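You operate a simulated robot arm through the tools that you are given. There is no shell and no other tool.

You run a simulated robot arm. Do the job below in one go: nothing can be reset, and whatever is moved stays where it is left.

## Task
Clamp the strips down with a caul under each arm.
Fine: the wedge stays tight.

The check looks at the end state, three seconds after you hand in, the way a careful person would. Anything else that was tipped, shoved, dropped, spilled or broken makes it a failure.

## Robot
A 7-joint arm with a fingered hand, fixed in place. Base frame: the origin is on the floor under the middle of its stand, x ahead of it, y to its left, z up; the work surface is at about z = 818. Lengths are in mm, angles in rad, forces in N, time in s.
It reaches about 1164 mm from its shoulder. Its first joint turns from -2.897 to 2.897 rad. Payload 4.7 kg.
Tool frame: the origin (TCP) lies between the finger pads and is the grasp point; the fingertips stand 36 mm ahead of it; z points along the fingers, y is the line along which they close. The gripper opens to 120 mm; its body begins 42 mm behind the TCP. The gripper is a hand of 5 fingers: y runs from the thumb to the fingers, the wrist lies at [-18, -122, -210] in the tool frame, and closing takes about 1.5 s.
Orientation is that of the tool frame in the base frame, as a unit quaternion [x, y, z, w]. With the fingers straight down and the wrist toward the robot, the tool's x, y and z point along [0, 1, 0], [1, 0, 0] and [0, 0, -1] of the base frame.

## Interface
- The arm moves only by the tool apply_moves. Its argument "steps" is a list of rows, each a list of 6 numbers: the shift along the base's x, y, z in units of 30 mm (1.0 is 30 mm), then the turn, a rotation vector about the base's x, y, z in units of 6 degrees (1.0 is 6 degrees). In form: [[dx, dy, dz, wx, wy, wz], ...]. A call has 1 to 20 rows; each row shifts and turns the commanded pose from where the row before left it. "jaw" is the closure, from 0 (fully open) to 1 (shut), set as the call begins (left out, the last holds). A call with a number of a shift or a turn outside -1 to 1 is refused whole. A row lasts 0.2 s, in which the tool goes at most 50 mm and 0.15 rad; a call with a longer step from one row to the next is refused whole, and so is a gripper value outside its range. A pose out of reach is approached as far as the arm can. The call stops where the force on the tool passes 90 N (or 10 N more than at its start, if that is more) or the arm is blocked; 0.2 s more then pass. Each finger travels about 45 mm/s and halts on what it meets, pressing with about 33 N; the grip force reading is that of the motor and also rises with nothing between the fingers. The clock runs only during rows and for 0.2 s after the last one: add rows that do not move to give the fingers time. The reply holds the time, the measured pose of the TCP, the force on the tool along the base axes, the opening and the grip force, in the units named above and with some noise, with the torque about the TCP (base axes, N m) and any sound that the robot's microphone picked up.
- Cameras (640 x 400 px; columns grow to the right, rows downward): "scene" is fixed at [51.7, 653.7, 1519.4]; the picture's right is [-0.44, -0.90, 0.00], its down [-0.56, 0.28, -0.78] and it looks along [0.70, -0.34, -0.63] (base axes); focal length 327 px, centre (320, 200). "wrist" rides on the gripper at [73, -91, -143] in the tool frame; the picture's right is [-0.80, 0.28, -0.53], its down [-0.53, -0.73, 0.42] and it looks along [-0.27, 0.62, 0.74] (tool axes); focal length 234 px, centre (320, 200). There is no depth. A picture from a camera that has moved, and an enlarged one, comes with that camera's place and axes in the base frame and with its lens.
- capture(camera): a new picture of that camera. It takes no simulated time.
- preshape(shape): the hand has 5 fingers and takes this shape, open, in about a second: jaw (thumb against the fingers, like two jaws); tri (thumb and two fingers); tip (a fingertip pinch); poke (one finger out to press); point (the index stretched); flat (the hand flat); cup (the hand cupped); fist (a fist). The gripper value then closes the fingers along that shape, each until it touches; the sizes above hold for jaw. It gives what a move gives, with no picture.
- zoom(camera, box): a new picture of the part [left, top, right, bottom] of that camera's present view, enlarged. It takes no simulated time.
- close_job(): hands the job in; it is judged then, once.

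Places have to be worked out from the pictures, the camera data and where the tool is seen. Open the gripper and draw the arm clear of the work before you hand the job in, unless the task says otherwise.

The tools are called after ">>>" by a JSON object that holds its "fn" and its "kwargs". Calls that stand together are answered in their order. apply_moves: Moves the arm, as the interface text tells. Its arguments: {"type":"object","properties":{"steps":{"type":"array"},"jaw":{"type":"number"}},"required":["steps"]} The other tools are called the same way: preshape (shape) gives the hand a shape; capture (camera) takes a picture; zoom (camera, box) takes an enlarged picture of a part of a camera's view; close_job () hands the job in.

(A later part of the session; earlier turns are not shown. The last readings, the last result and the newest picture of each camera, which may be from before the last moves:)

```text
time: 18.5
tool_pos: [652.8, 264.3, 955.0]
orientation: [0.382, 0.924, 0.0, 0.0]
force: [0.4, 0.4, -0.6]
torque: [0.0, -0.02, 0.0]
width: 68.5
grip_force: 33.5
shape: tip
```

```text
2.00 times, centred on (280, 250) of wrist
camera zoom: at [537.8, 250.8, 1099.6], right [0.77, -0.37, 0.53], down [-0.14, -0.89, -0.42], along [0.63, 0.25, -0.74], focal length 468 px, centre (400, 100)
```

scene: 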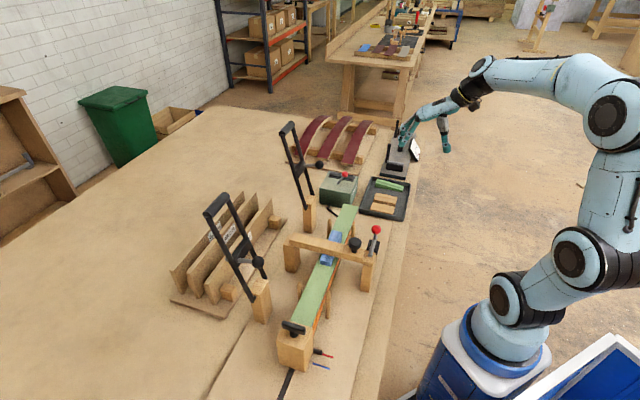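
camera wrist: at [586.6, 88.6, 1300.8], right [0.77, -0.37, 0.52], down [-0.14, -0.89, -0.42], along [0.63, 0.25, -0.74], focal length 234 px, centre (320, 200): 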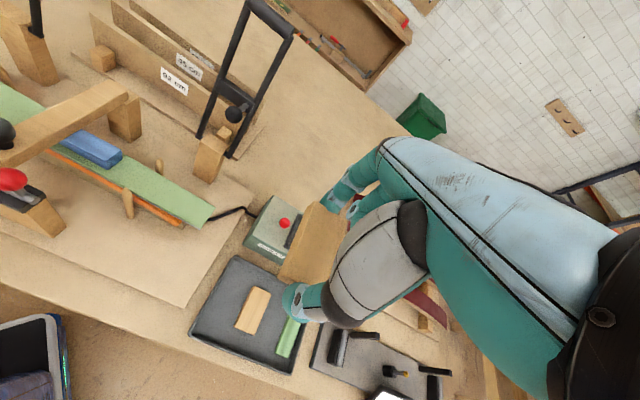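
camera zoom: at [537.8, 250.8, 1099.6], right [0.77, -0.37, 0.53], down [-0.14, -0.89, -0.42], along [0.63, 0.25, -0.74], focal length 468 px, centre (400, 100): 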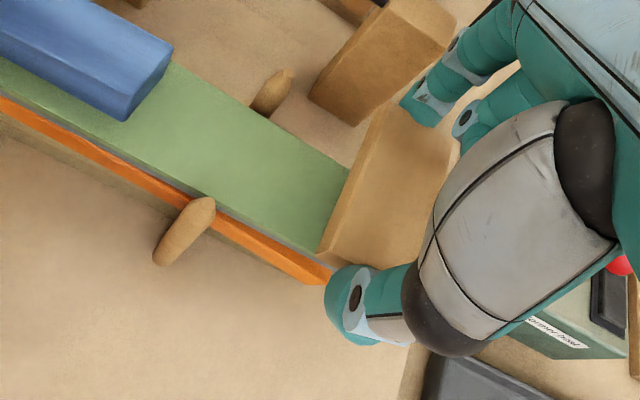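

The held caul is centred over the strip (v≈654, u≈276). Lowering in small steps until it touches.

>>> {"fn": "apply_moves", "kwargs": {"steps": [[0, 0, -0.3, 0, 0, 0], [0, 0, -0.3, 0, 0, 0], [0, 0, -0.1, 0, 0, 0], [0, 0, -0.07, 0, 0, 0]]}}

>>> {"fn": "zoom", "kwargs": {"camera": "scene", "box": [330, 170, 390, 230]}}

```text
time: 19.5
tool_pos: [654.5, 265.2, 932.5]
orientation: [0.383, 0.924, 0.0, 0.0]
force: [-0.3, -0.8, -0.4]
torque: [-0.02, 0.04, 0.01]
width: 68.2
grip_force: 32.9
shape: tip
```

```text
6.67 times, centred on (360, 200) of scene
camera zoom: at [51.7, 653.7, 1519.4], right [-0.44, -0.9, 0.0], down [-0.56, 0.28, -0.78], along [0.7, -0.34, -0.63], focal length 2179 px, centre (53, 200)
```

zoom: 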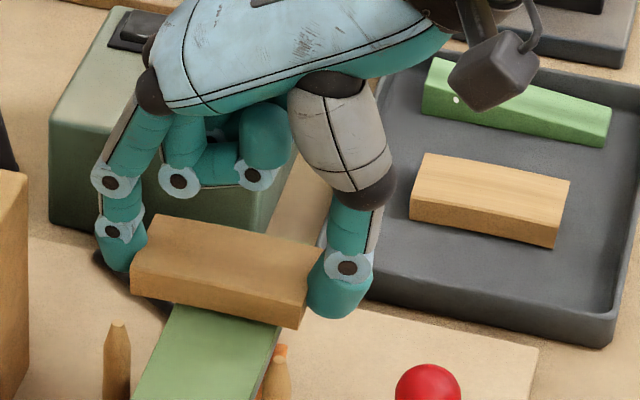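

No contact yet at z≈932; continuing down in about 2 mm steps.

>>> {"fn": "apply_moves", "kwargs": {"steps": [[0, 0, -0.07, 0, 0, 0], [0, 0, -0.07, 0, 0, 0]]}}

```text
time: 20.1
tool_pos: [654.3, 263.7, 928.0]
orientation: [0.382, 0.924, 0.0, 0.0]
force: [-0.2, 0.1, -0.4]
torque: [0.0, 0.0, 0.01]
width: 68.4
grip_force: 33.2
shape: tip
```

Still free at z≈928; two more small steps.

>>> {"fn": "apply_moves", "kwargs": {"steps": [[0, 0, -0.07, 0, 0, 0], [0, 0, -0.07, 0, 0, 0]]}}

>>> {"fn": "zoom", "kwargs": {"camera": "wrist", "box": [200, 160, 340, 300]}}

>>> {"fn": "zoom", "kwargs": {"camera": "scene", "box": [330, 185, 390, 235]}}

```text
time: 20.7
tool_pos: [654.9, 265.6, 924.3]
orientation: [0.382, 0.924, 0.0, 0.0]
force: [-0.4, -1.5, 0.7]
torque: [-0.01, -0.01, -0.01]
width: 68.4
grip_force: 32.8
shape: tip
```

```text
2.86 times, centred on (270, 230) of wrist
camera zoom: at [538.4, 250.9, 1068.6], right [0.77, -0.37, 0.53], down [-0.14, -0.89, -0.42], along [0.63, 0.25, -0.74], focal length 669 px, centre (463, 114)
```

zoom: 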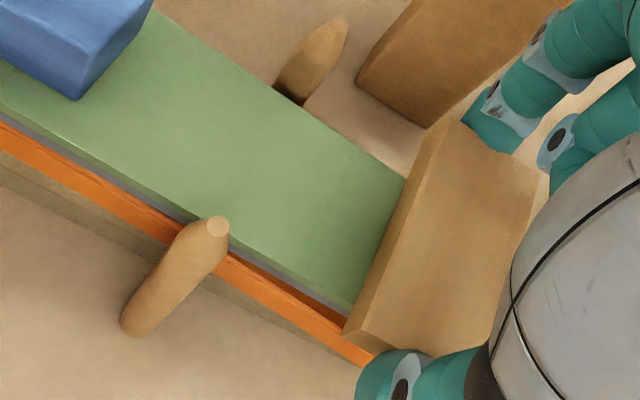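

```text
8.00 times, centred on (360, 210) of scene
camera zoom: at [51.7, 653.7, 1519.4], right [-0.44, -0.9, 0.0], down [-0.56, 0.28, -0.78], along [0.7, -0.34, -0.63], focal length 2615 px, centre (0, 120)
```

zoom: 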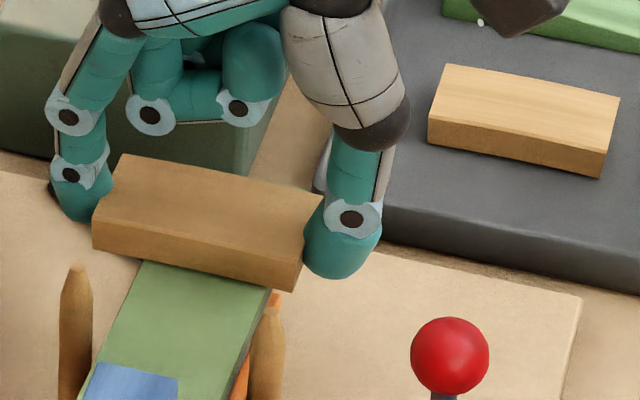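

Forces are still essentially zero; the caul looks about 18–20 mm thick. Continuing down in small steps until contact is felt.

>>> {"fn": "apply_moves", "kwargs": {"steps": [[0, 0, -0.07, 0, 0, 0], [0, 0, -0.05, 0, 0, 0]]}}

```text
time: 21.3
tool_pos: [654.7, 264.0, 920.2]
orientation: [0.383, 0.924, 0.0, 0.0]
force: [0.3, 0.8, 1.6]
torque: [0.05, 0.01, -0.02]
width: 68.0
grip_force: 33.0
shape: tip
```

>>> {"fn": "zoom", "kwargs": {"camera": "scene", "box": [335, 190, 375, 225]}}

>>> {"fn": "zoom", "kwargs": {"camera": "wrist", "box": [240, 190, 310, 260]}}

```text
11.43 times, centred on (355, 208) of scene
camera zoom: at [51.7, 653.7, 1519.4], right [-0.44, -0.9, 0.0], down [-0.56, 0.28, -0.78], along [0.7, -0.34, -0.63], focal length 3735 px, centre (-80, 114)
```

zoom: 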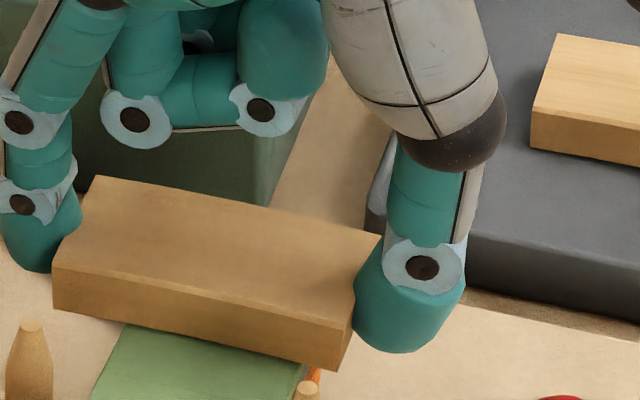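

```text
5.71 times, centred on (275, 225) of wrist
camera zoom: at [538.4, 250.6, 1064.7], right [0.77, -0.37, 0.53], down [-0.14, -0.89, -0.42], along [0.63, 0.25, -0.74], focal length 1338 px, centre (577, 57)
```

zoom: 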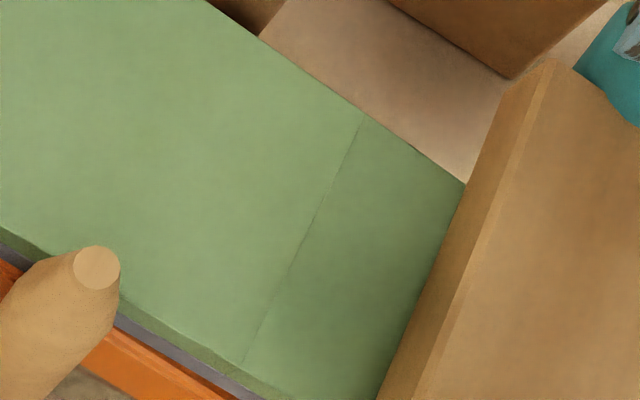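

A seam in the strip suggests it is starting to flex under the caul (about 1.6 N). One more 2 mm step to confirm contact.

>>> {"fn": "apply_moves", "kwargs": {"steps": [[0, 0, -0.07, 0, 0, 0], [0, 0, 0, 0, 0, 0]]}}

>>> {"fn": "zoom", "kwargs": {"camera": "wrist", "box": [200, 160, 340, 300]}}

```text
time: 21.9
tool_pos: [653.3, 264.7, 918.0]
orientation: [0.383, 0.924, 0.0, 0.0]
force: [0.8, 0.1, 3.5]
torque: [-0.01, 0.07, 0.0]
width: 68.3
grip_force: 32.8
shape: tip
```

```text
2.86 times, centred on (270, 230) of wrist
camera zoom: at [538.3, 250.6, 1062.6], right [0.77, -0.37, 0.53], down [-0.14, -0.89, -0.42], along [0.63, 0.25, -0.74], focal length 669 px, centre (463, 114)
```

zoom: 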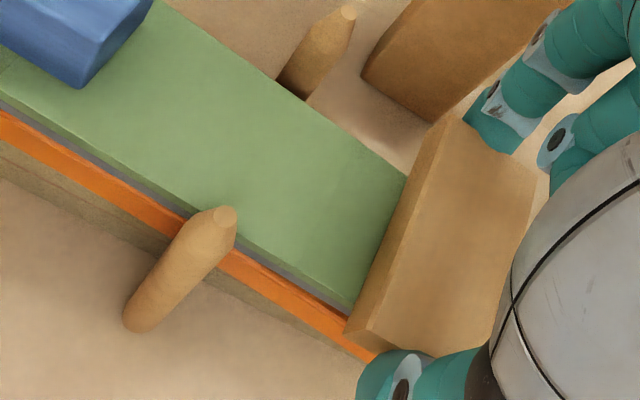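

Contact confirmed (3.5 N, strip flexing softly). I back off 2–3 mm to unload the strip, then open the pinch a little to release the caul.

>>> {"fn": "apply_moves", "kwargs": {"steps": [[0, 0, 0.07, 0, 0, 0], [0, 0, 0.02, 0, 0, 0]]}}

>>> {"fn": "apply_moves", "kwargs": {"steps": [[0, 0, 0, 0, 0, 0], [0, 0, 0, 0, 0, 0], [0, 0, 0, 0, 0, 0]], "jaw": 0.3}}

>>> {"fn": "zoom", "kwargs": {"camera": "scene", "box": [330, 180, 380, 230]}}

>>> {"fn": "zoom", "kwargs": {"camera": "wrist", "box": [200, 160, 340, 300]}}

```text
time: 22.5
tool_pos: [653.2, 263.5, 920.5]
orientation: [0.382, 0.924, 0.001, 0.0]
force: [-0.2, 0.3, 0.3]
torque: [0.0, 0.0, -0.04]
width: 68.2
grip_force: 33.0
shape: tip
```

```text
time: 23.3
tool_pos: [653.6, 264.2, 920.3]
orientation: [0.383, 0.924, 0.0, 0.0]
force: [-0.2, -0.3, 0.3]
torque: [0.02, -0.02, 0.01]
width: 83.8
grip_force: 0.0
shape: tip
```

```text
8.00 times, centred on (355, 205) of scene
camera zoom: at [51.7, 653.7, 1519.4], right [-0.44, -0.9, 0.0], down [-0.56, 0.28, -0.78], along [0.7, -0.34, -0.63], focal length 2615 px, centre (40, 160)
```

zoom: 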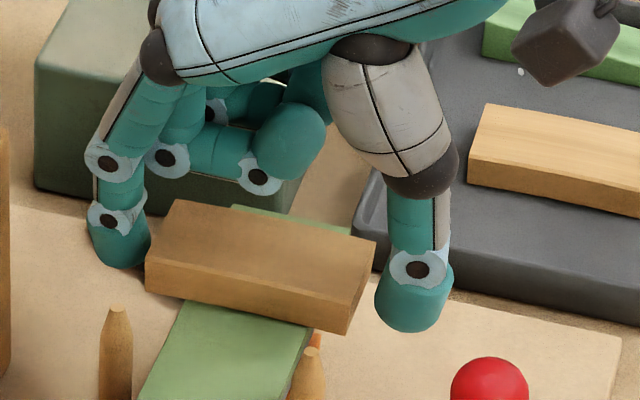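

```text
2.86 times, centred on (270, 230) of wrist
camera zoom: at [538.3, 250.6, 1065.3], right [0.77, -0.37, 0.53], down [-0.14, -0.89, -0.42], along [0.63, 0.25, -0.74], focal length 669 px, centre (463, 114)
```

zoom: 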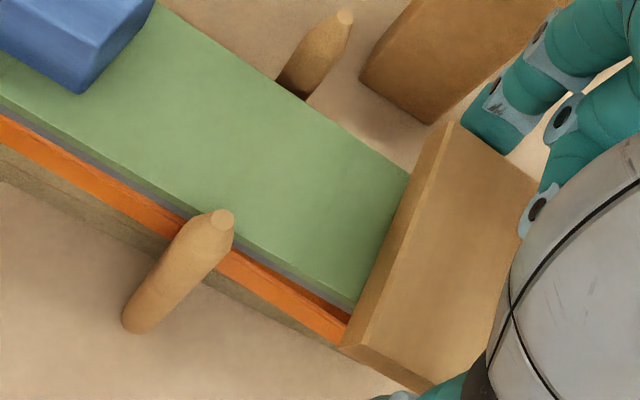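

The caul is released and rests across the strip end. I raise straight up and check its placement.

>>> {"fn": "apply_moves", "kwargs": {"steps": [[0, 0, 0.3, 0, 0, 0], [0, 0, 0.7, 0, 0, 0], [0, 0, 1, 0, 0, 0], [0, 0, 1, 0, 0, 0], [0, 0, 1, 0, 0, 0], [0, 0, 1, 0, 0, 0]]}}

>>> {"fn": "zoom", "kwargs": {"camera": "scene", "box": [320, 180, 390, 240]}}

>>> {"fn": "zoom", "kwargs": {"camera": "wrist", "box": [100, 100, 340, 300]}}

```text
time: 24.7
tool_pos: [654.2, 264.5, 1072.2]
orientation: [0.383, 0.924, 0.0, 0.0]
force: [0.0, 0.5, 0.4]
torque: [0.01, 0.06, 0.0]
width: 83.8
grip_force: 0.0
shape: tip
```

```text
6.67 times, centred on (355, 210) of scene
camera zoom: at [51.7, 653.7, 1519.4], right [-0.44, -0.9, 0.0], down [-0.56, 0.28, -0.78], along [0.7, -0.34, -0.63], focal length 2179 px, centre (87, 133)
```

zoom: 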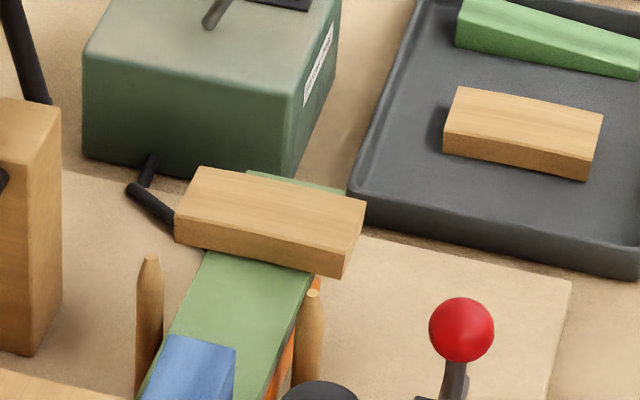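

```text
2.00 times, centred on (220, 200) of wrist
camera zoom: at [538.8, 250.0, 1215.4], right [0.77, -0.37, 0.53], down [-0.14, -0.89, -0.42], along [0.63, 0.25, -0.74], focal length 468 px, centre (520, 200)
```

zoom: 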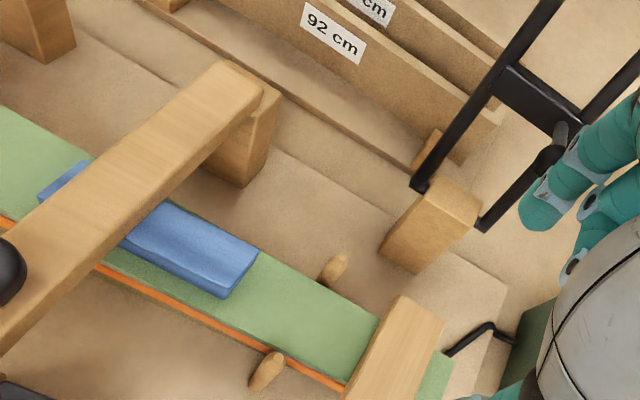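

Caul B sits square across the strip end. Now back to the tray for the second caul, hovering first to verify alignment.

>>> {"fn": "apply_moves", "kwargs": {"steps": [[0.412, -0.951, 0, 0, 0, 0], [0.412, -0.951, 0, 0, 0, 0], [0.412, -0.951, 0, 0, 0, 0], [0.412, -0.951, 0, 0, 0, 0], [0.412, -0.951, 0, 0, 0, 0], [0.412, -0.951, 0, 0, 0, 0], [0.412, -0.951, 0, 0, 0, 0], [0, 0, -1, 0, 0, 0], [0, 0, -1, 0, 0, 0], [0, 0, -1, 0, 0, 0], [0, 0, -1, 0, 0, 0], [0, 0, -1, 0, 0, 0], [0, 0, -0.7, 0, 0, 0]]}}

>>> {"fn": "zoom", "kwargs": {"camera": "scene", "box": [365, 165, 425, 215]}}

>>> {"fn": "zoom", "kwargs": {"camera": "wrist", "box": [220, 190, 380, 350]}}

```text
time: 27.5
tool_pos: [740.6, 64.6, 898.9]
orientation: [0.382, 0.924, 0.001, 0.001]
force: [-0.4, -0.1, 0.2]
torque: [-0.04, -0.04, -0.03]
width: 83.8
grip_force: 0.1
shape: tip
```

```text
8.00 times, centred on (395, 190) of scene
camera zoom: at [51.7, 653.7, 1519.4], right [-0.44, -0.9, 0.0], down [-0.56, 0.28, -0.78], along [0.7, -0.34, -0.63], focal length 2615 px, centre (-280, 280)
```

zoom: 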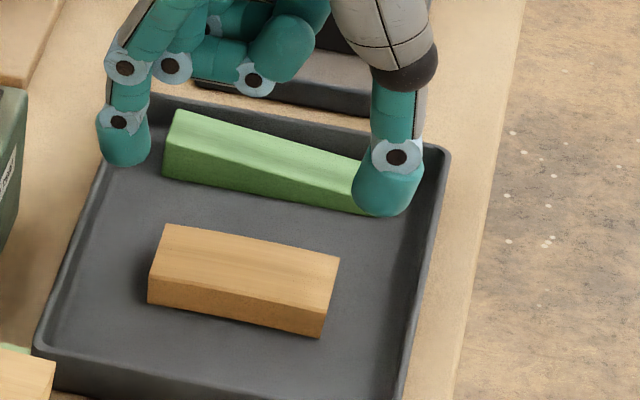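

```text
2.50 times, centred on (300, 270) of wrist
camera zoom: at [624.9, 51.3, 1044.2], right [0.77, -0.37, 0.53], down [-0.14, -0.89, -0.42], along [0.63, 0.25, -0.74], focal length 585 px, centre (370, 25)
```

zoom: 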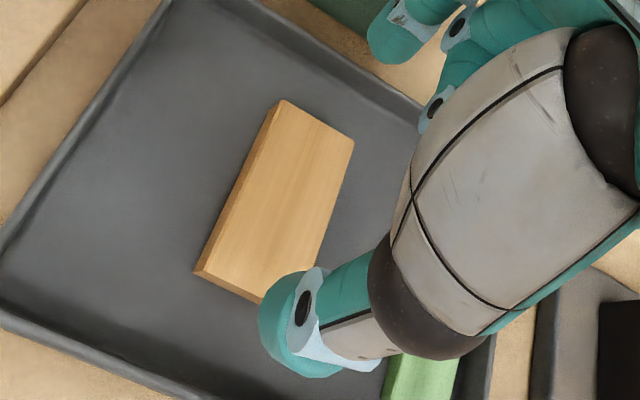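

Alignment matches the first pick. Descending to the same grip height and closing.

>>> {"fn": "apply_moves", "kwargs": {"steps": [[0, 0, -0.5, 0, 0, 0], [0, 0, -0.5, 0, 0, 0], [0, 0, -0.4, 0, 0, 0], [0, 0, -0.3, 0, 0, 0], [0, 0, -0.2, 0, 0, 0]]}}

>>> {"fn": "zoom", "kwargs": {"camera": "scene", "box": [365, 165, 425, 215]}}

```text
time: 28.7
tool_pos: [741.6, 66.0, 843.6]
orientation: [0.384, 0.924, 0.0, 0.0]
force: [0.1, -0.3, -0.2]
torque: [0.01, 0.03, -0.01]
width: 83.8
grip_force: 0.0
shape: tip
```

```text
8.00 times, centred on (395, 190) of scene
camera zoom: at [51.7, 653.7, 1519.4], right [-0.44, -0.9, 0.0], down [-0.56, 0.28, -0.78], along [0.7, -0.34, -0.63], focal length 2615 px, centre (-280, 280)
```

zoom: 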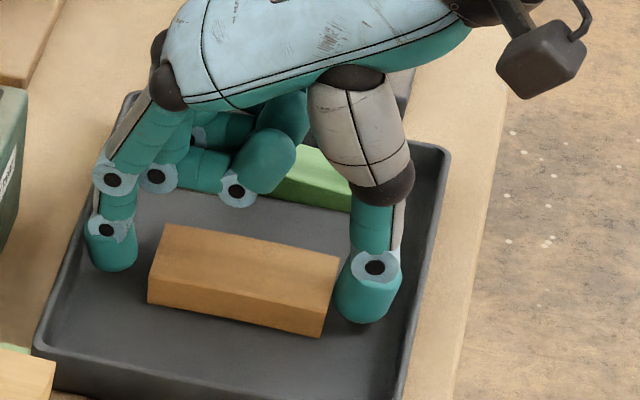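

Fingertips straddle the caul with free space at the walls and no contact. I lower 3 mm more and close.

>>> {"fn": "apply_moves", "kwargs": {"steps": [[0, 0, -0.1, 0, 0, 0], [0, 0, 0, 0, 0, 0]]}}

>>> {"fn": "apply_moves", "kwargs": {"steps": [[0, 0, 0, 0, 0, 0], [0, 0, 0, 0, 0, 0], [0, 0, 0, 0, 0, 0], [0, 0, 0, 0, 0, 0], [0, 0, 0, 0, 0, 0]], "jaw": 0.5}}

>>> {"fn": "apply_moves", "kwargs": {"steps": [[0, 0, 0.2, 0, 0, 0], [0, 0, 0.3, 0, 0, 0], [0, 0, 0.5, 0, 0, 0], [0, 0, 0.8, 0, 0, 0]]}}

>>> {"fn": "zoom", "kwargs": {"camera": "scene", "box": [345, 140, 425, 215]}}

```text
time: 29.3
tool_pos: [741.1, 64.6, 840.4]
orientation: [0.383, 0.924, 0.0, 0.0]
force: [0.3, 0.1, 0.1]
torque: [0.03, -0.03, -0.03]
width: 83.5
grip_force: 0.0
shape: tip
```

```text
time: 30.5
tool_pos: [740.7, 63.6, 840.6]
orientation: [0.383, 0.924, -0.001, 0.001]
force: [1.2, 0.6, 5.7]
torque: [0.08, -0.07, 0.04]
width: 68.5
grip_force: 33.1
shape: tip
```

```text
time: 31.5
tool_pos: [741.9, 63.6, 892.7]
orientation: [0.382, 0.924, 0.0, 0.0]
force: [0.8, 0.3, 0.6]
torque: [0.0, 0.01, -0.03]
width: 67.7
grip_force: 32.8
shape: tip
```

```text
5.33 times, centred on (385, 178) of scene
camera zoom: at [51.7, 653.7, 1519.4], right [-0.44, -0.9, 0.0], down [-0.56, 0.28, -0.78], along [0.7, -0.34, -0.63], focal length 1743 px, centre (-27, 320)
```

zoom: 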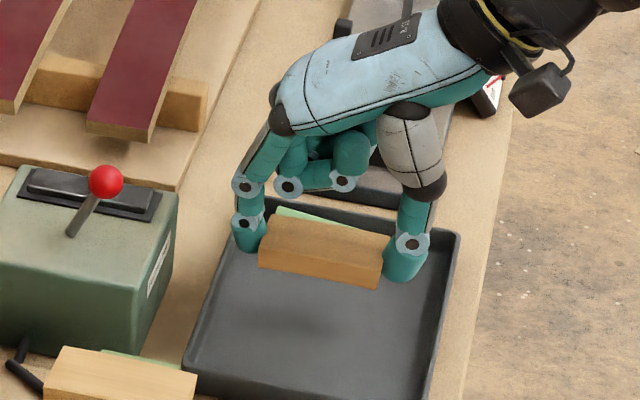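

Second caul held. I raise it and carry it along the press, stopping above mid-press to view arm A for precise measurement.

>>> {"fn": "apply_moves", "kwargs": {"steps": [[0, 0, 1, 0, 0, 0], [0, 0, 1, 0, 0, 0], [0, 0, 1, 0, 0, 0], [0, 0, 1, 0, 0, 0], [0, 0, 1, 0, 0, 0], [0, 0, 1, 0, 0, 0], [0, 0, 1, 0, 0, 0], [0, 0, 1, 0, 0, 0], [0, 0, 0.8, 0, 0, 0]]}}

>>> {"fn": "apply_moves", "kwargs": {"steps": [[-0.937, 0.934, 0, 0, 0, 0], [-0.937, 0.934, 0, 0, 0, 0], [-0.937, 0.934, 0, 0, 0, 0], [-0.937, 0.934, 0, 0, 0, 0], [-0.937, 0.934, 0, 0, 0, 0], [-0.937, 0.934, 0, 0, 0, 0], [-0.937, 0.934, 0, 0, 0, 0], [-0.937, 0.934, 0, 0, 0, 0], [-0.937, 0.934, 0, 0, 0, 0], [-0.937, 0.934, 0, 0, 0, 0]]}}

>>> {"fn": "capture", "kwargs": {"camera": "wrist"}}

>>> {"fn": "zoom", "kwargs": {"camera": "wrist", "box": [150, 30, 330, 190]}}

>>> {"fn": "zoom", "kwargs": {"camera": "scene", "box": [195, 185, 275, 335]}}

```text
time: 33.5
tool_pos: [741.2, 64.7, 1157.8]
orientation: [0.382, 0.924, 0.0, 0.0]
force: [0.0, 0.6, -0.1]
torque: [0.03, 0.01, 0.01]
width: 68.1
grip_force: 32.5
shape: tip
```

```text
time: 35.7
tool_pos: [458.7, 342.7, 1157.0]
orientation: [0.383, 0.924, 0.0, 0.0]
force: [-0.1, -0.1, -0.3]
torque: [0.0, 0.01, -0.04]
width: 67.7
grip_force: 32.8
shape: tip
```

```text
taken
camera wrist: at [343.5, 330.7, 1302.4], right [0.77, -0.37, 0.53], down [-0.14, -0.89, -0.42], along [0.63, 0.25, -0.74], focal length 234 px, centre (320, 200)
```

wrist: 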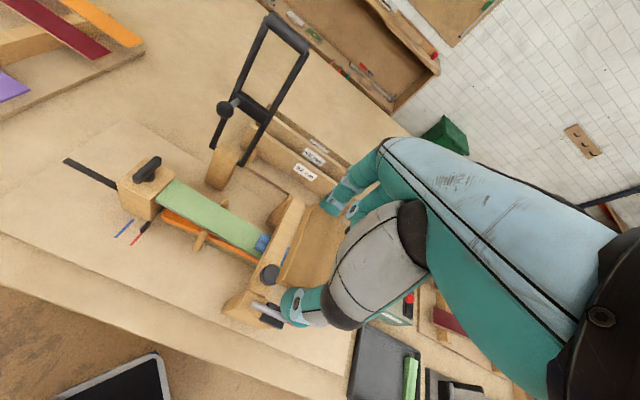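

```text
2.50 times, centred on (240, 110) of wrist
camera zoom: at [343.5, 330.7, 1302.4], right [0.77, -0.37, 0.53], down [-0.14, -0.89, -0.42], along [0.63, 0.25, -0.74], focal length 585 px, centre (520, 425)
```

zoom: 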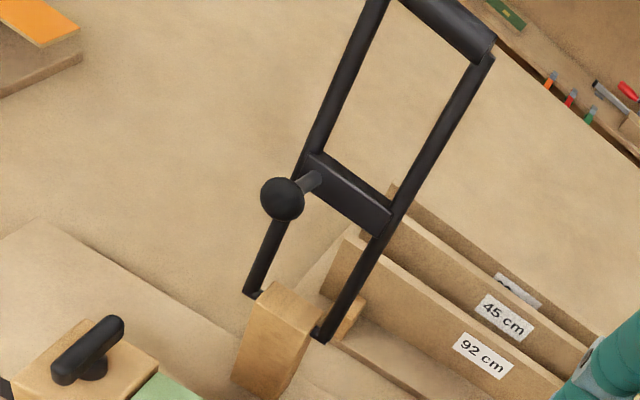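

```text
2.67 times, centred on (235, 260) of scene
camera zoom: at [51.7, 653.7, 1519.4], right [-0.44, -0.9, 0.0], down [-0.56, 0.28, -0.78], along [0.7, -0.34, -0.63], focal length 872 px, centre (547, 40)
```

zoom: 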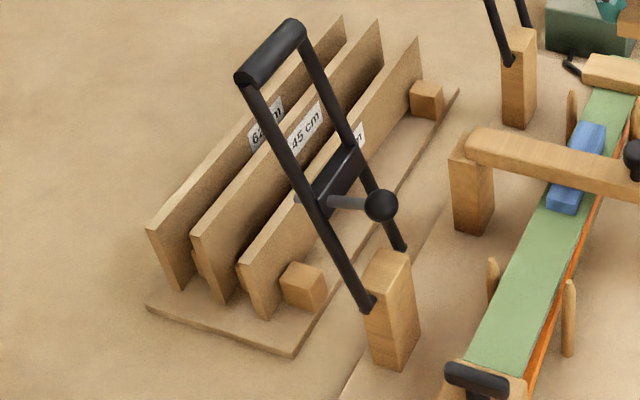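

Arm A: foot at u≈-80, pivot v≈764, z≈920. The end block face is near u≈-104, so I check the gap between block and the caul's intended spot.

>>> {"fn": "zoom", "kwargs": {"camera": "wrist", "box": [100, 140, 270, 270]}}

>>> {"fn": "zoom", "kwargs": {"camera": "scene", "box": [265, 260, 345, 380]}}

```text
3.08 times, centred on (185, 205) of wrist
camera zoom: at [343.5, 330.7, 1302.4], right [0.77, -0.37, 0.53], down [-0.14, -0.89, -0.42], along [0.63, 0.25, -0.74], focal length 720 px, centre (735, 185)
```

zoom: 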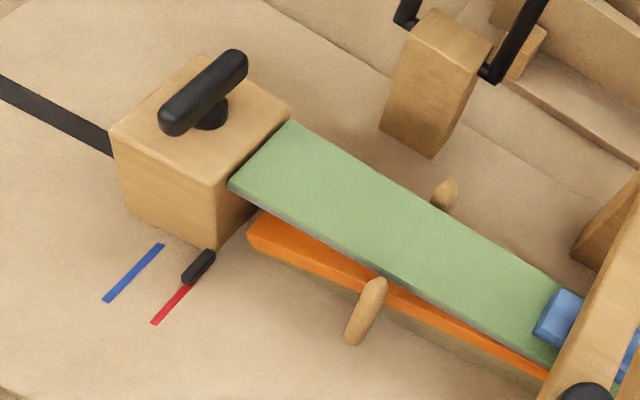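

```text
3.33 times, centred on (305, 320) of scene
camera zoom: at [51.7, 653.7, 1519.4], right [-0.44, -0.9, 0.0], down [-0.56, 0.28, -0.78], along [0.7, -0.34, -0.63], focal length 1090 px, centre (370, -200)
```

zoom: 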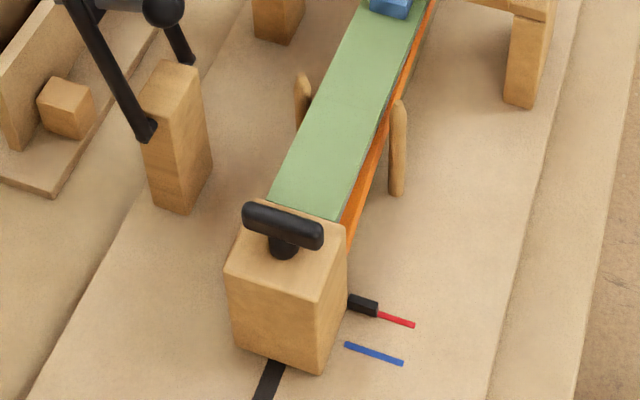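

The caul should go at about u≈-76, just clear of the end block. The curled fingers would pass very near a guide peg (top z≈922), so I'll tilt the hand about 10° to lift that side, then hover over the spot.

>>> {"fn": "apply_moves", "kwargs": {"steps": [[-0.341, 0.94, 0, 0, 0, 0], [-0.341, 0.94, 0, 0, 0, 0], [-0.341, 0.94, 0, 0, 0, 0], [-0.341, 0.94, 0, 0, 0, 0], [-0.341, 0.94, 0, 0, 0, 0], [-0.341, 0.94, 0, 0, 0, 0], [0, 0, -0.5, -0.589, -0.589, 0], [0, 0, -0.5, -0.589, -0.589, 0], [0, 0, -1, 0, 0, 0], [0, 0, -1, 0, 0, 0], [0, 0, -1, 0, 0, 0], [0, 0, -1, 0, 0, 0], [0, 0, -1, 0, 0, 0], [0, 0, -0.5, 0, 0, 0]]}}

>>> {"fn": "zoom", "kwargs": {"camera": "scene", "box": [240, 230, 360, 360]}}

>>> {"fn": "zoom", "kwargs": {"camera": "wrist", "box": [160, 120, 400, 360]}}

```text
time: 38.7
tool_pos: [398.1, 514.3, 963.1]
orientation: [0.381, 0.92, -0.033, 0.081]
force: [-0.1, -0.1, -0.5]
torque: [0.03, 0.05, 0.01]
width: 67.9
grip_force: 33.3
shape: tip
```

```text
3.08 times, centred on (300, 295) of scene
camera zoom: at [51.7, 653.7, 1519.4], right [-0.44, -0.9, 0.0], down [-0.56, 0.28, -0.78], along [0.7, -0.34, -0.63], focal length 1006 px, centre (382, -92)
```

zoom: 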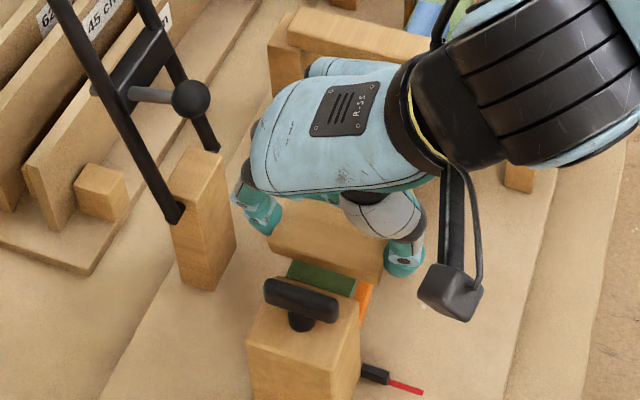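

```text
1.67 times, centred on (280, 240) of wrist
camera zoom: at [266.3, 517.3, 1092.8], right [0.69, -0.3, 0.66], down [-0.09, -0.94, -0.33], along [0.71, 0.16, -0.68], focal length 390 px, centre (387, 133)
```

zoom: 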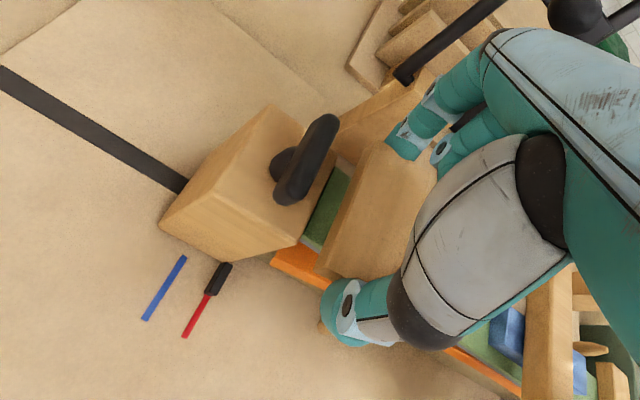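

The caul hovers over the strip next to the end block with the hand tilted. I'll zoom in to check clearances to the block, peg and caul edges.

>>> {"fn": "zoom", "kwargs": {"camera": "wrist", "box": [220, 150, 340, 270]}}

>>> {"fn": "zoom", "kwargs": {"camera": "scene", "box": [280, 270, 350, 340]}}

```text
3.33 times, centred on (280, 210) of wrist
camera zoom: at [266.3, 517.3, 1092.8], right [0.69, -0.3, 0.66], down [-0.09, -0.94, -0.33], along [0.71, 0.16, -0.68], focal length 781 px, centre (453, 167)
```

zoom: 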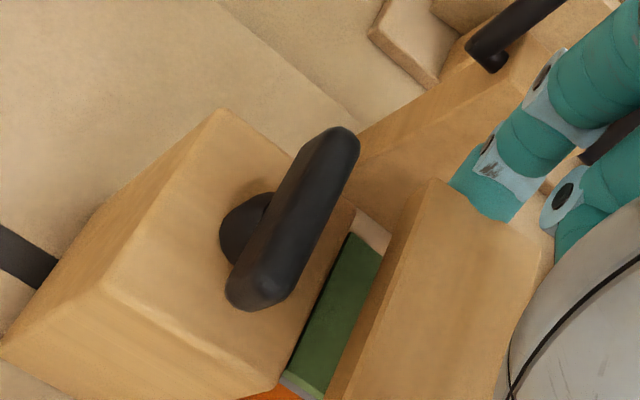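

```text
5.71 times, centred on (315, 305) of scene
camera zoom: at [51.7, 653.7, 1519.4], right [-0.44, -0.9, 0.0], down [-0.56, 0.28, -0.78], along [0.7, -0.34, -0.63], focal length 1868 px, centre (349, -400)
```

zoom: 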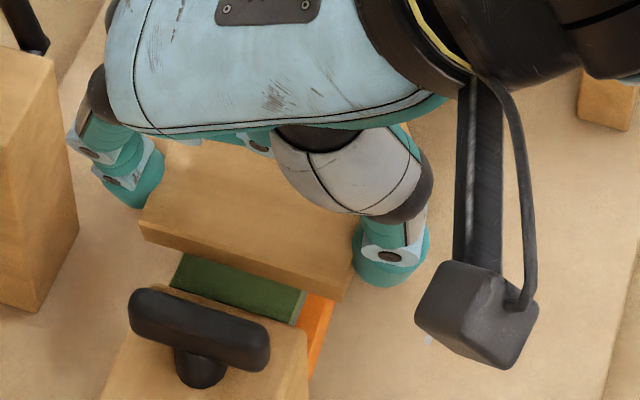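

Caul edge is at u≈-96, clear of the block face (≈-103), and its far end is at v≈682. I shift 4 mm across for better centring and descend carefully.

>>> {"fn": "apply_moves", "kwargs": {"steps": [[0.094, 0.094, -0.3, 0, 0, 0], [0, 0, -0.4, 0, 0, 0], [0, 0, -0.3, 0, 0, 0], [0, 0, -0.1, 0, 0, 0]]}}

>>> {"fn": "zoom", "kwargs": {"camera": "wrist", "box": [220, 150, 340, 270]}}

>>> {"fn": "zoom", "kwargs": {"camera": "scene", "box": [270, 250, 350, 340]}}

```text
time: 39.7
tool_pos: [401.6, 516.9, 929.5]
orientation: [0.381, 0.92, -0.034, 0.081]
force: [-0.2, 1.1, -0.8]
torque: [0.01, 0.02, -0.02]
width: 67.8
grip_force: 33.2
shape: tip
```

```text
3.33 times, centred on (280, 210) of wrist
camera zoom: at [268.6, 520.3, 1059.6], right [0.69, -0.3, 0.66], down [-0.09, -0.94, -0.33], along [0.71, 0.16, -0.68], focal length 781 px, centre (453, 167)
```

zoom: 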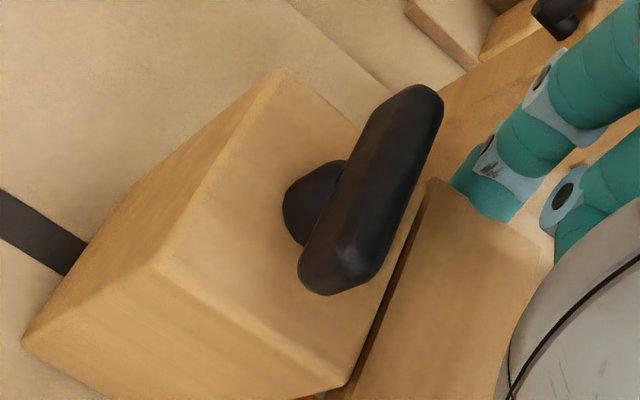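

```text
4.44 times, centred on (310, 295) of scene
camera zoom: at [51.7, 653.7, 1519.4], right [-0.44, -0.9, 0.0], down [-0.56, 0.28, -0.78], along [0.7, -0.34, -0.63], focal length 1453 px, centre (364, -222)
```

zoom: 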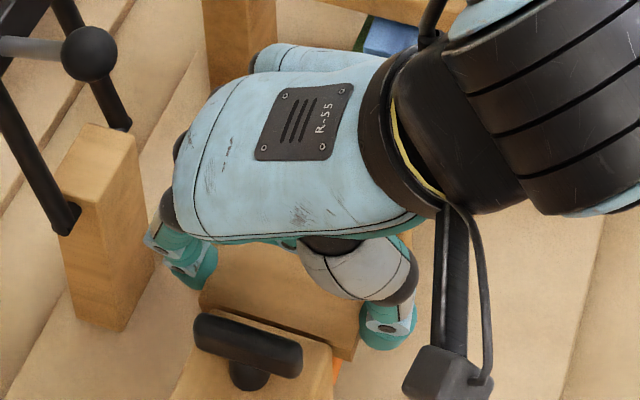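

No contact at z≈929.5. Lowering in 2 mm steps until the strip pushes back.

>>> {"fn": "apply_moves", "kwargs": {"steps": [[0, 0, -0.07, 0, 0, 0], [0, 0, -0.07, 0, 0, 0]]}}

>>> {"fn": "apply_moves", "kwargs": {"steps": [[0, 0, -0.06, 0, 0, 0], [0, 0, 0, 0, 0, 0]]}}

```text
time: 40.3
tool_pos: [401.7, 516.2, 925.6]
orientation: [0.381, 0.92, -0.033, 0.081]
force: [-0.2, 0.1, 0.0]
torque: [0.03, 0.03, 0.01]
width: 67.7
grip_force: 32.9
shape: tip
```

```text
time: 40.9
tool_pos: [402.0, 517.3, 924.0]
orientation: [0.381, 0.921, -0.033, 0.08]
force: [-0.3, -0.2, 0.9]
torque: [0.05, -0.02, -0.03]
width: 67.8
grip_force: 33.7
shape: tip
```

Contact is just beginning near z≈924. Two more small steps.

>>> {"fn": "apply_moves", "kwargs": {"steps": [[0, 0, -0.06, 0, 0, 0], [0, 0, 0, 0, 0, 0]]}}

>>> {"fn": "apply_moves", "kwargs": {"steps": [[0, 0, -0.05, 0, 0, 0], [0, 0, 0, 0, 0, 0]]}}

>>> {"fn": "zoom", "kwargs": {"camera": "wrist", "box": [240, 170, 340, 290]}}

```text
time: 41.5
tool_pos: [401.8, 517.1, 922.5]
orientation: [0.381, 0.92, -0.034, 0.08]
force: [-0.2, -1.0, 1.8]
torque: [0.03, -0.03, -0.01]
width: 67.8
grip_force: 33.4
shape: tip
```

```text
time: 42.1
tool_pos: [401.4, 517.2, 921.4]
orientation: [0.381, 0.92, -0.033, 0.08]
force: [0.2, 0.0, 1.3]
torque: [0.01, -0.02, 0.0]
width: 67.8
grip_force: 33.5
shape: tip
```

```text
3.33 times, centred on (290, 230) of wrist
camera zoom: at [268.9, 520.2, 1050.4], right [0.69, -0.3, 0.66], down [-0.09, -0.94, -0.33], along [0.71, 0.16, -0.68], focal length 781 px, centre (420, 100)
```

zoom: 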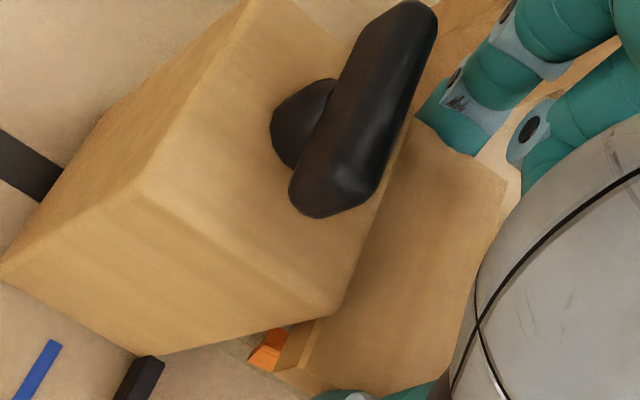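

About 1.5 N of contact. I open the pinch to let the caul settle onto the strip.

>>> {"fn": "apply_moves", "kwargs": {"steps": [[0, 0, 0, 0, 0, 0], [0, 0, 0, 0, 0, 0], [0, 0, 0, 0, 0, 0]], "jaw": 0.3}}

>>> {"fn": "zoom", "kwargs": {"camera": "wrist", "box": [240, 170, 340, 290]}}

>>> {"fn": "zoom", "kwargs": {"camera": "scene", "box": [270, 270, 350, 350]}}

```text
time: 42.9
tool_pos: [400.8, 517.4, 921.1]
orientation: [0.381, 0.92, -0.034, 0.081]
force: [-0.6, -0.1, -0.1]
torque: [0.04, -0.02, 0.01]
width: 83.5
grip_force: 0.0
shape: tip
```

```text
3.33 times, centred on (290, 230) of wrist
camera zoom: at [268.9, 520.2, 1050.1], right [0.69, -0.3, 0.66], down [-0.09, -0.94, -0.33], along [0.71, 0.16, -0.68], focal length 781 px, centre (420, 100)
```

zoom: 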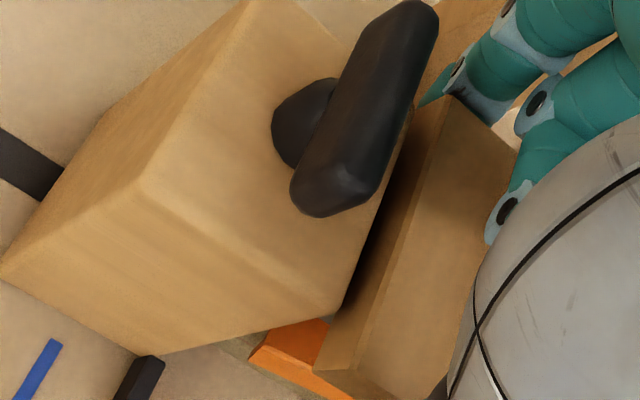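

```text
5.00 times, centred on (310, 310) of scene
camera zoom: at [51.7, 653.7, 1519.4], right [-0.44, -0.9, 0.0], down [-0.56, 0.28, -0.78], along [0.7, -0.34, -0.63], focal length 1634 px, centre (370, -350)
```

zoom: 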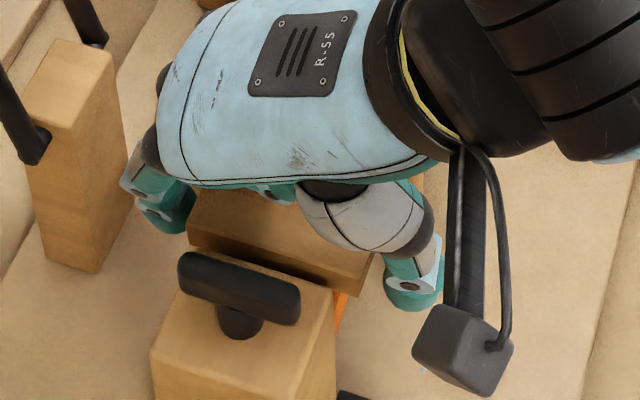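

The caul has settled flat on the strip beside the block. Raising straight up and checking both cauls.

>>> {"fn": "apply_moves", "kwargs": {"steps": [[0, 0, 0.3, 0, 0, 0], [0, 0, 0.7, 0, 0, 0], [0, 0, 1, 0, 0, 0], [0, 0, 1, 0, 0, 0], [0, 0, 1, 0, 0, 0], [0, 0, 1, 0, 0, 0]]}}

>>> {"fn": "zoom", "kwargs": {"camera": "wrist", "box": [160, 120, 360, 300]}}

>>> {"fn": "zoom", "kwargs": {"camera": "scene", "box": [250, 260, 350, 370]}}

```text
time: 44.3
tool_pos: [401.1, 516.3, 1070.7]
orientation: [0.381, 0.92, -0.034, 0.08]
force: [-0.5, 0.5, -0.3]
torque: [0.03, -0.02, 0.02]
width: 83.9
grip_force: 0.0
shape: tip
```

```text
2.22 times, centred on (260, 210) of wrist
camera zoom: at [268.9, 520.1, 1200.3], right [0.69, -0.3, 0.66], down [-0.1, -0.94, -0.32], along [0.71, 0.16, -0.68], focal length 520 px, centre (453, 178)
```

zoom: 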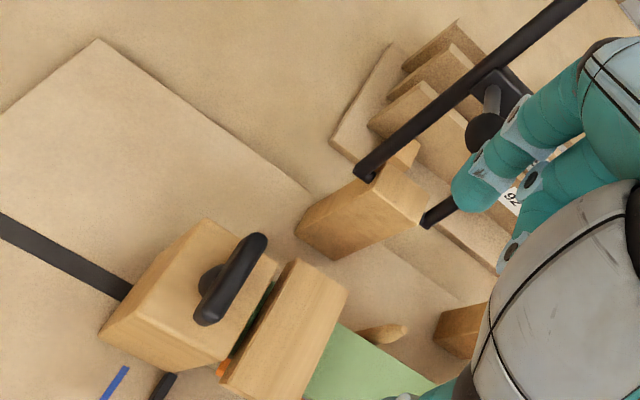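

```text
3.64 times, centred on (300, 315) of scene
camera zoom: at [51.7, 653.7, 1519.4], right [-0.44, -0.9, 0.0], down [-0.56, 0.28, -0.78], along [0.7, -0.34, -0.63], focal length 1188 px, centre (393, -218)
```

zoom: 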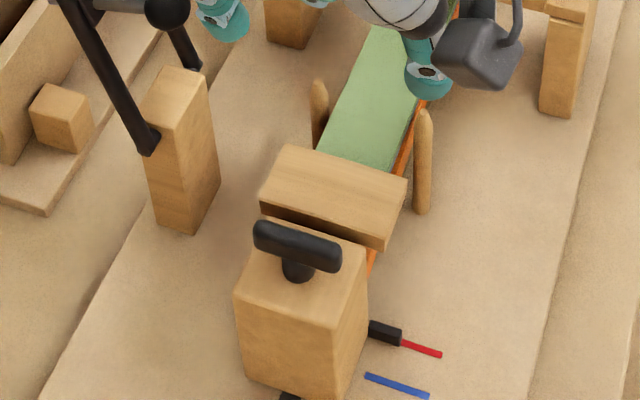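

Both cauls are placed squarely. Now the arms: arm A's handle bar is near u≈-60, v≈818, z≈1146, swinging about a pivot at v≈764, z≈921 (radius ≈230). I straighten the hand, climb, and move above the handle.

>>> {"fn": "apply_moves", "kwargs": {"steps": [[0, 0, 1, 0, 0, 0], [0, 0, 1, 0.589, 0.589, 0], [0, 0, 1, 0.589, 0.589, 0], [0, 0, 1, 0, 0, 0], [0, 0, 1, 0, 0, 0], [0, 0, 1, 0, 0, 0], [0, 0, 0.5, 0, 0, 0], [0.9, 0.697, 0, 0, 0, 0], [0.9, 0.697, 0, 0, 0, 0], [0.9, 0.697, 0, 0, 0, 0], [0.9, 0.697, 0, 0, 0, 0], [0.9, 0.697, 0, 0, 0, 0]]}}

>>> {"fn": "capture", "kwargs": {"camera": "wrist"}}

>>> {"fn": "zoom", "kwargs": {"camera": "scene", "box": [150, 80, 330, 260]}}

```text
time: 46.9
tool_pos: [536.5, 620.9, 1266.6]
orientation: [0.383, 0.924, 0.001, 0.001]
force: [-0.8, 0.0, 1.7]
torque: [0.04, -0.02, -0.01]
width: 83.8
grip_force: 0.0
shape: tip
```

```text
taken
camera wrist: at [420.4, 607.6, 1410.8], right [0.77, -0.37, 0.53], down [-0.14, -0.89, -0.43], along [0.63, 0.25, -0.74], focal length 234 px, centre (320, 200)
```

wrist: 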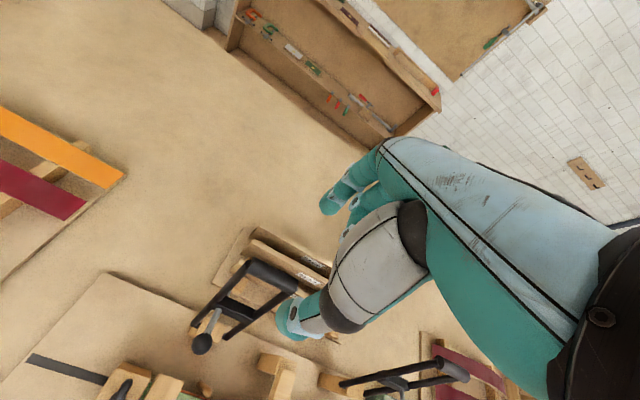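

```text
2.22 times, centred on (240, 170) of scene
camera zoom: at [51.7, 653.7, 1519.4], right [-0.44, -0.9, 0.0], down [-0.56, 0.28, -0.78], along [0.7, -0.34, -0.63], focal length 726 px, centre (498, 267)
```

zoom: 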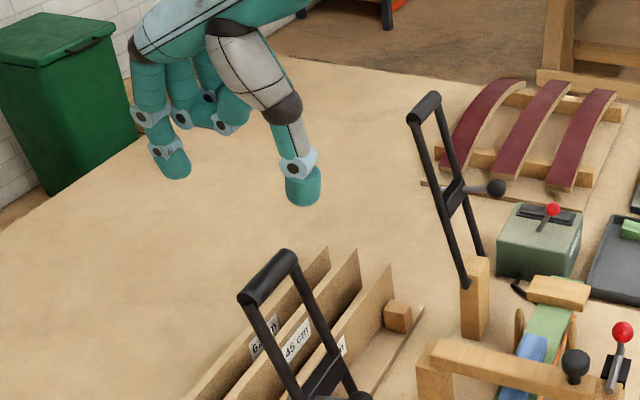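

I have the handle of arm A in view from the wrist camera; zooming to fix the bar's location.

>>> {"fn": "zoom", "kwargs": {"camera": "wrist", "box": [170, 230, 330, 370]}}

>>> {"fn": "zoom", "kwargs": {"camera": "scene", "box": [195, 120, 295, 250]}}

```text
2.86 times, centred on (250, 300) of wrist
camera zoom: at [420.4, 607.6, 1410.8], right [0.77, -0.37, 0.53], down [-0.14, -0.89, -0.43], along [0.63, 0.25, -0.74], focal length 669 px, centre (520, -86)
```

zoom: 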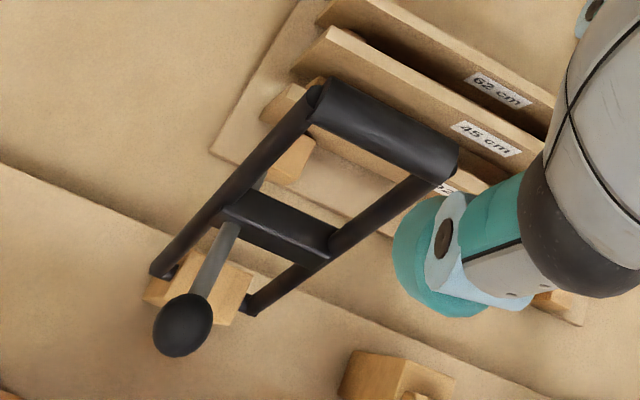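

```text
3.08 times, centred on (245, 185) of scene
camera zoom: at [51.7, 653.7, 1519.4], right [-0.44, -0.9, 0.0], down [-0.56, 0.28, -0.78], along [0.7, -0.34, -0.63], focal length 1006 px, centre (551, 246)
```

zoom: 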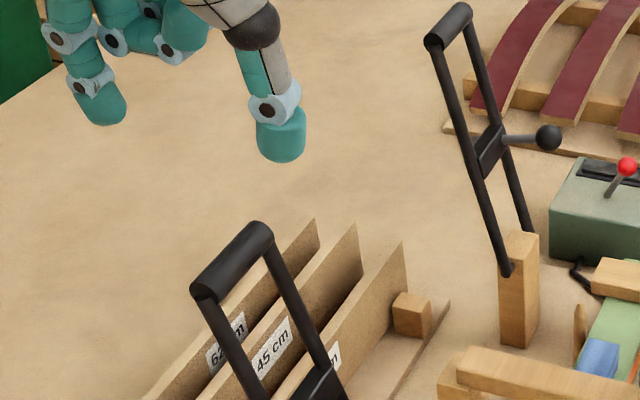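

The bar is centred at about u≈-58, v≈818, z≈1144, right beneath the tool. I descend until the fingertips are just above bar level and check.

>>> {"fn": "apply_moves", "kwargs": {"steps": [[0, 0, -1, 0, 0, 0], [0, 0, -0.8, 0, 0, 0], [0, 0, -0.5, 0, 0, 0]]}}

>>> {"fn": "zoom", "kwargs": {"camera": "scene", "box": [180, 140, 280, 240]}}

>>> {"fn": "zoom", "kwargs": {"camera": "wrist", "box": [200, 180, 380, 340]}}

```text
time: 47.7
tool_pos: [537.0, 622.2, 1196.7]
orientation: [0.383, 0.924, 0.0, 0.001]
force: [0.7, 0.2, 0.5]
torque: [-0.01, -0.01, -0.02]
width: 83.6
grip_force: 0.0
shape: tip
```

```text
4.00 times, centred on (230, 190) of scene
camera zoom: at [51.7, 653.7, 1519.4], right [-0.44, -0.9, 0.0], down [-0.56, 0.28, -0.78], along [0.7, -0.34, -0.63], focal length 1307 px, centre (680, 240)
```

zoom: 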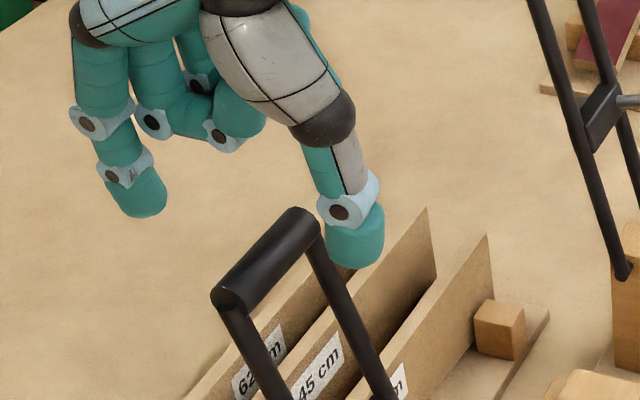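

```text
2.50 times, centred on (290, 260) of wrist
camera zoom: at [420.8, 608.7, 1341.0], right [0.77, -0.37, 0.53], down [-0.14, -0.89, -0.42], along [0.63, 0.25, -0.74], focal length 585 px, centre (395, 50)
```

zoom: 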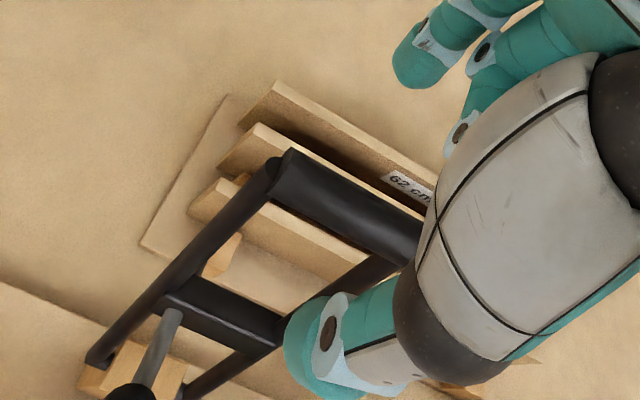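

The projected pinch centre falls right on the bar's middle. I lower so the bar sits between the fingertips, then close gently.

>>> {"fn": "apply_moves", "kwargs": {"steps": [[0, 0, -0.5, 0, 0, 0], [0, 0, -0.5, 0, 0, 0]]}}

>>> {"fn": "zoom", "kwargs": {"camera": "scene", "box": [180, 140, 280, 240]}}

>>> {"fn": "zoom", "kwargs": {"camera": "wrist", "box": [200, 180, 380, 340]}}

```text
time: 48.3
tool_pos: [535.8, 621.9, 1165.8]
orientation: [0.383, 0.924, 0.0, 0.0]
force: [0.5, -0.9, 0.6]
torque: [-0.01, 0.01, 0.0]
width: 83.6
grip_force: 0.1
shape: tip
```

```text
4.00 times, centred on (230, 190) of scene
camera zoom: at [51.7, 653.7, 1519.4], right [-0.44, -0.9, 0.0], down [-0.56, 0.28, -0.78], along [0.7, -0.34, -0.63], focal length 1307 px, centre (680, 240)
```

zoom: 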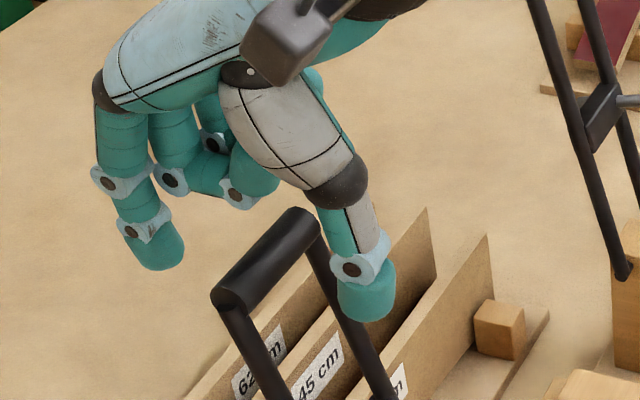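

```text
2.50 times, centred on (290, 260) of wrist
camera zoom: at [420.5, 608.5, 1310.5], right [0.77, -0.37, 0.53], down [-0.14, -0.89, -0.42], along [0.63, 0.25, -0.74], focal length 585 px, centre (395, 50)
```

zoom: 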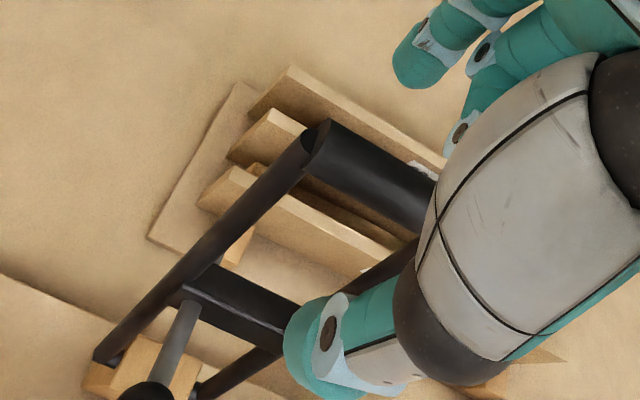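

The bar lies between index (behind) and thumb (in front). Closing on it.

>>> {"fn": "apply_moves", "kwargs": {"steps": [[0, 0, 0, 0, 0, 0], [0, 0, 0, 0, 0, 0], [0, 0, 0, 0, 0, 0], [0, 0, 0, 0, 0, 0], [0, 0, 0, 0, 0, 0]], "jaw": 0.9}}

>>> {"fn": "zoom", "kwargs": {"camera": "scene", "box": [180, 140, 280, 240]}}

>>> {"fn": "zoom", "kwargs": {"camera": "wrist", "box": [200, 180, 380, 340]}}

```text
time: 49.5
tool_pos: [536.5, 622.3, 1166.9]
orientation: [0.382, 0.924, -0.001, 0.0]
force: [-2.4, -1.7, 1.3]
torque: [-0.06, 0.09, 0.0]
width: 12.9
grip_force: 0.0
shape: tip
```

```text
4.00 times, centred on (230, 190) of scene
camera zoom: at [51.7, 653.7, 1519.4], right [-0.44, -0.9, 0.0], down [-0.56, 0.28, -0.78], along [0.7, -0.34, -0.63], focal length 1307 px, centre (680, 240)
```

zoom: 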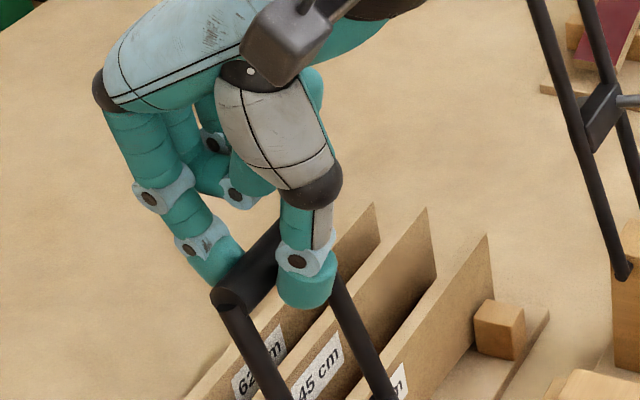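

```text
2.50 times, centred on (290, 260) of wrist
camera zoom: at [420.3, 608.5, 1310.8], right [0.77, -0.37, 0.53], down [-0.14, -0.89, -0.42], along [0.63, 0.25, -0.74], focal length 585 px, centre (395, 50)
```

zoom: 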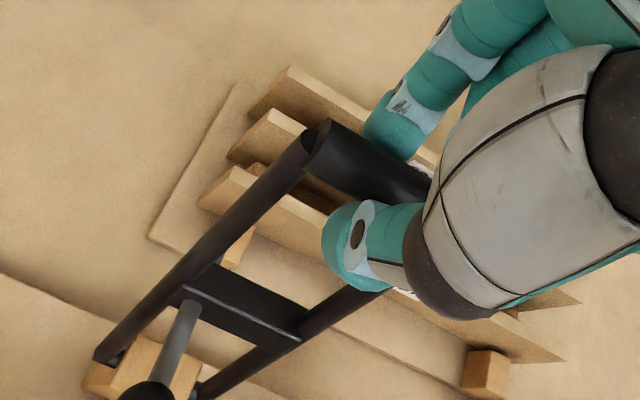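

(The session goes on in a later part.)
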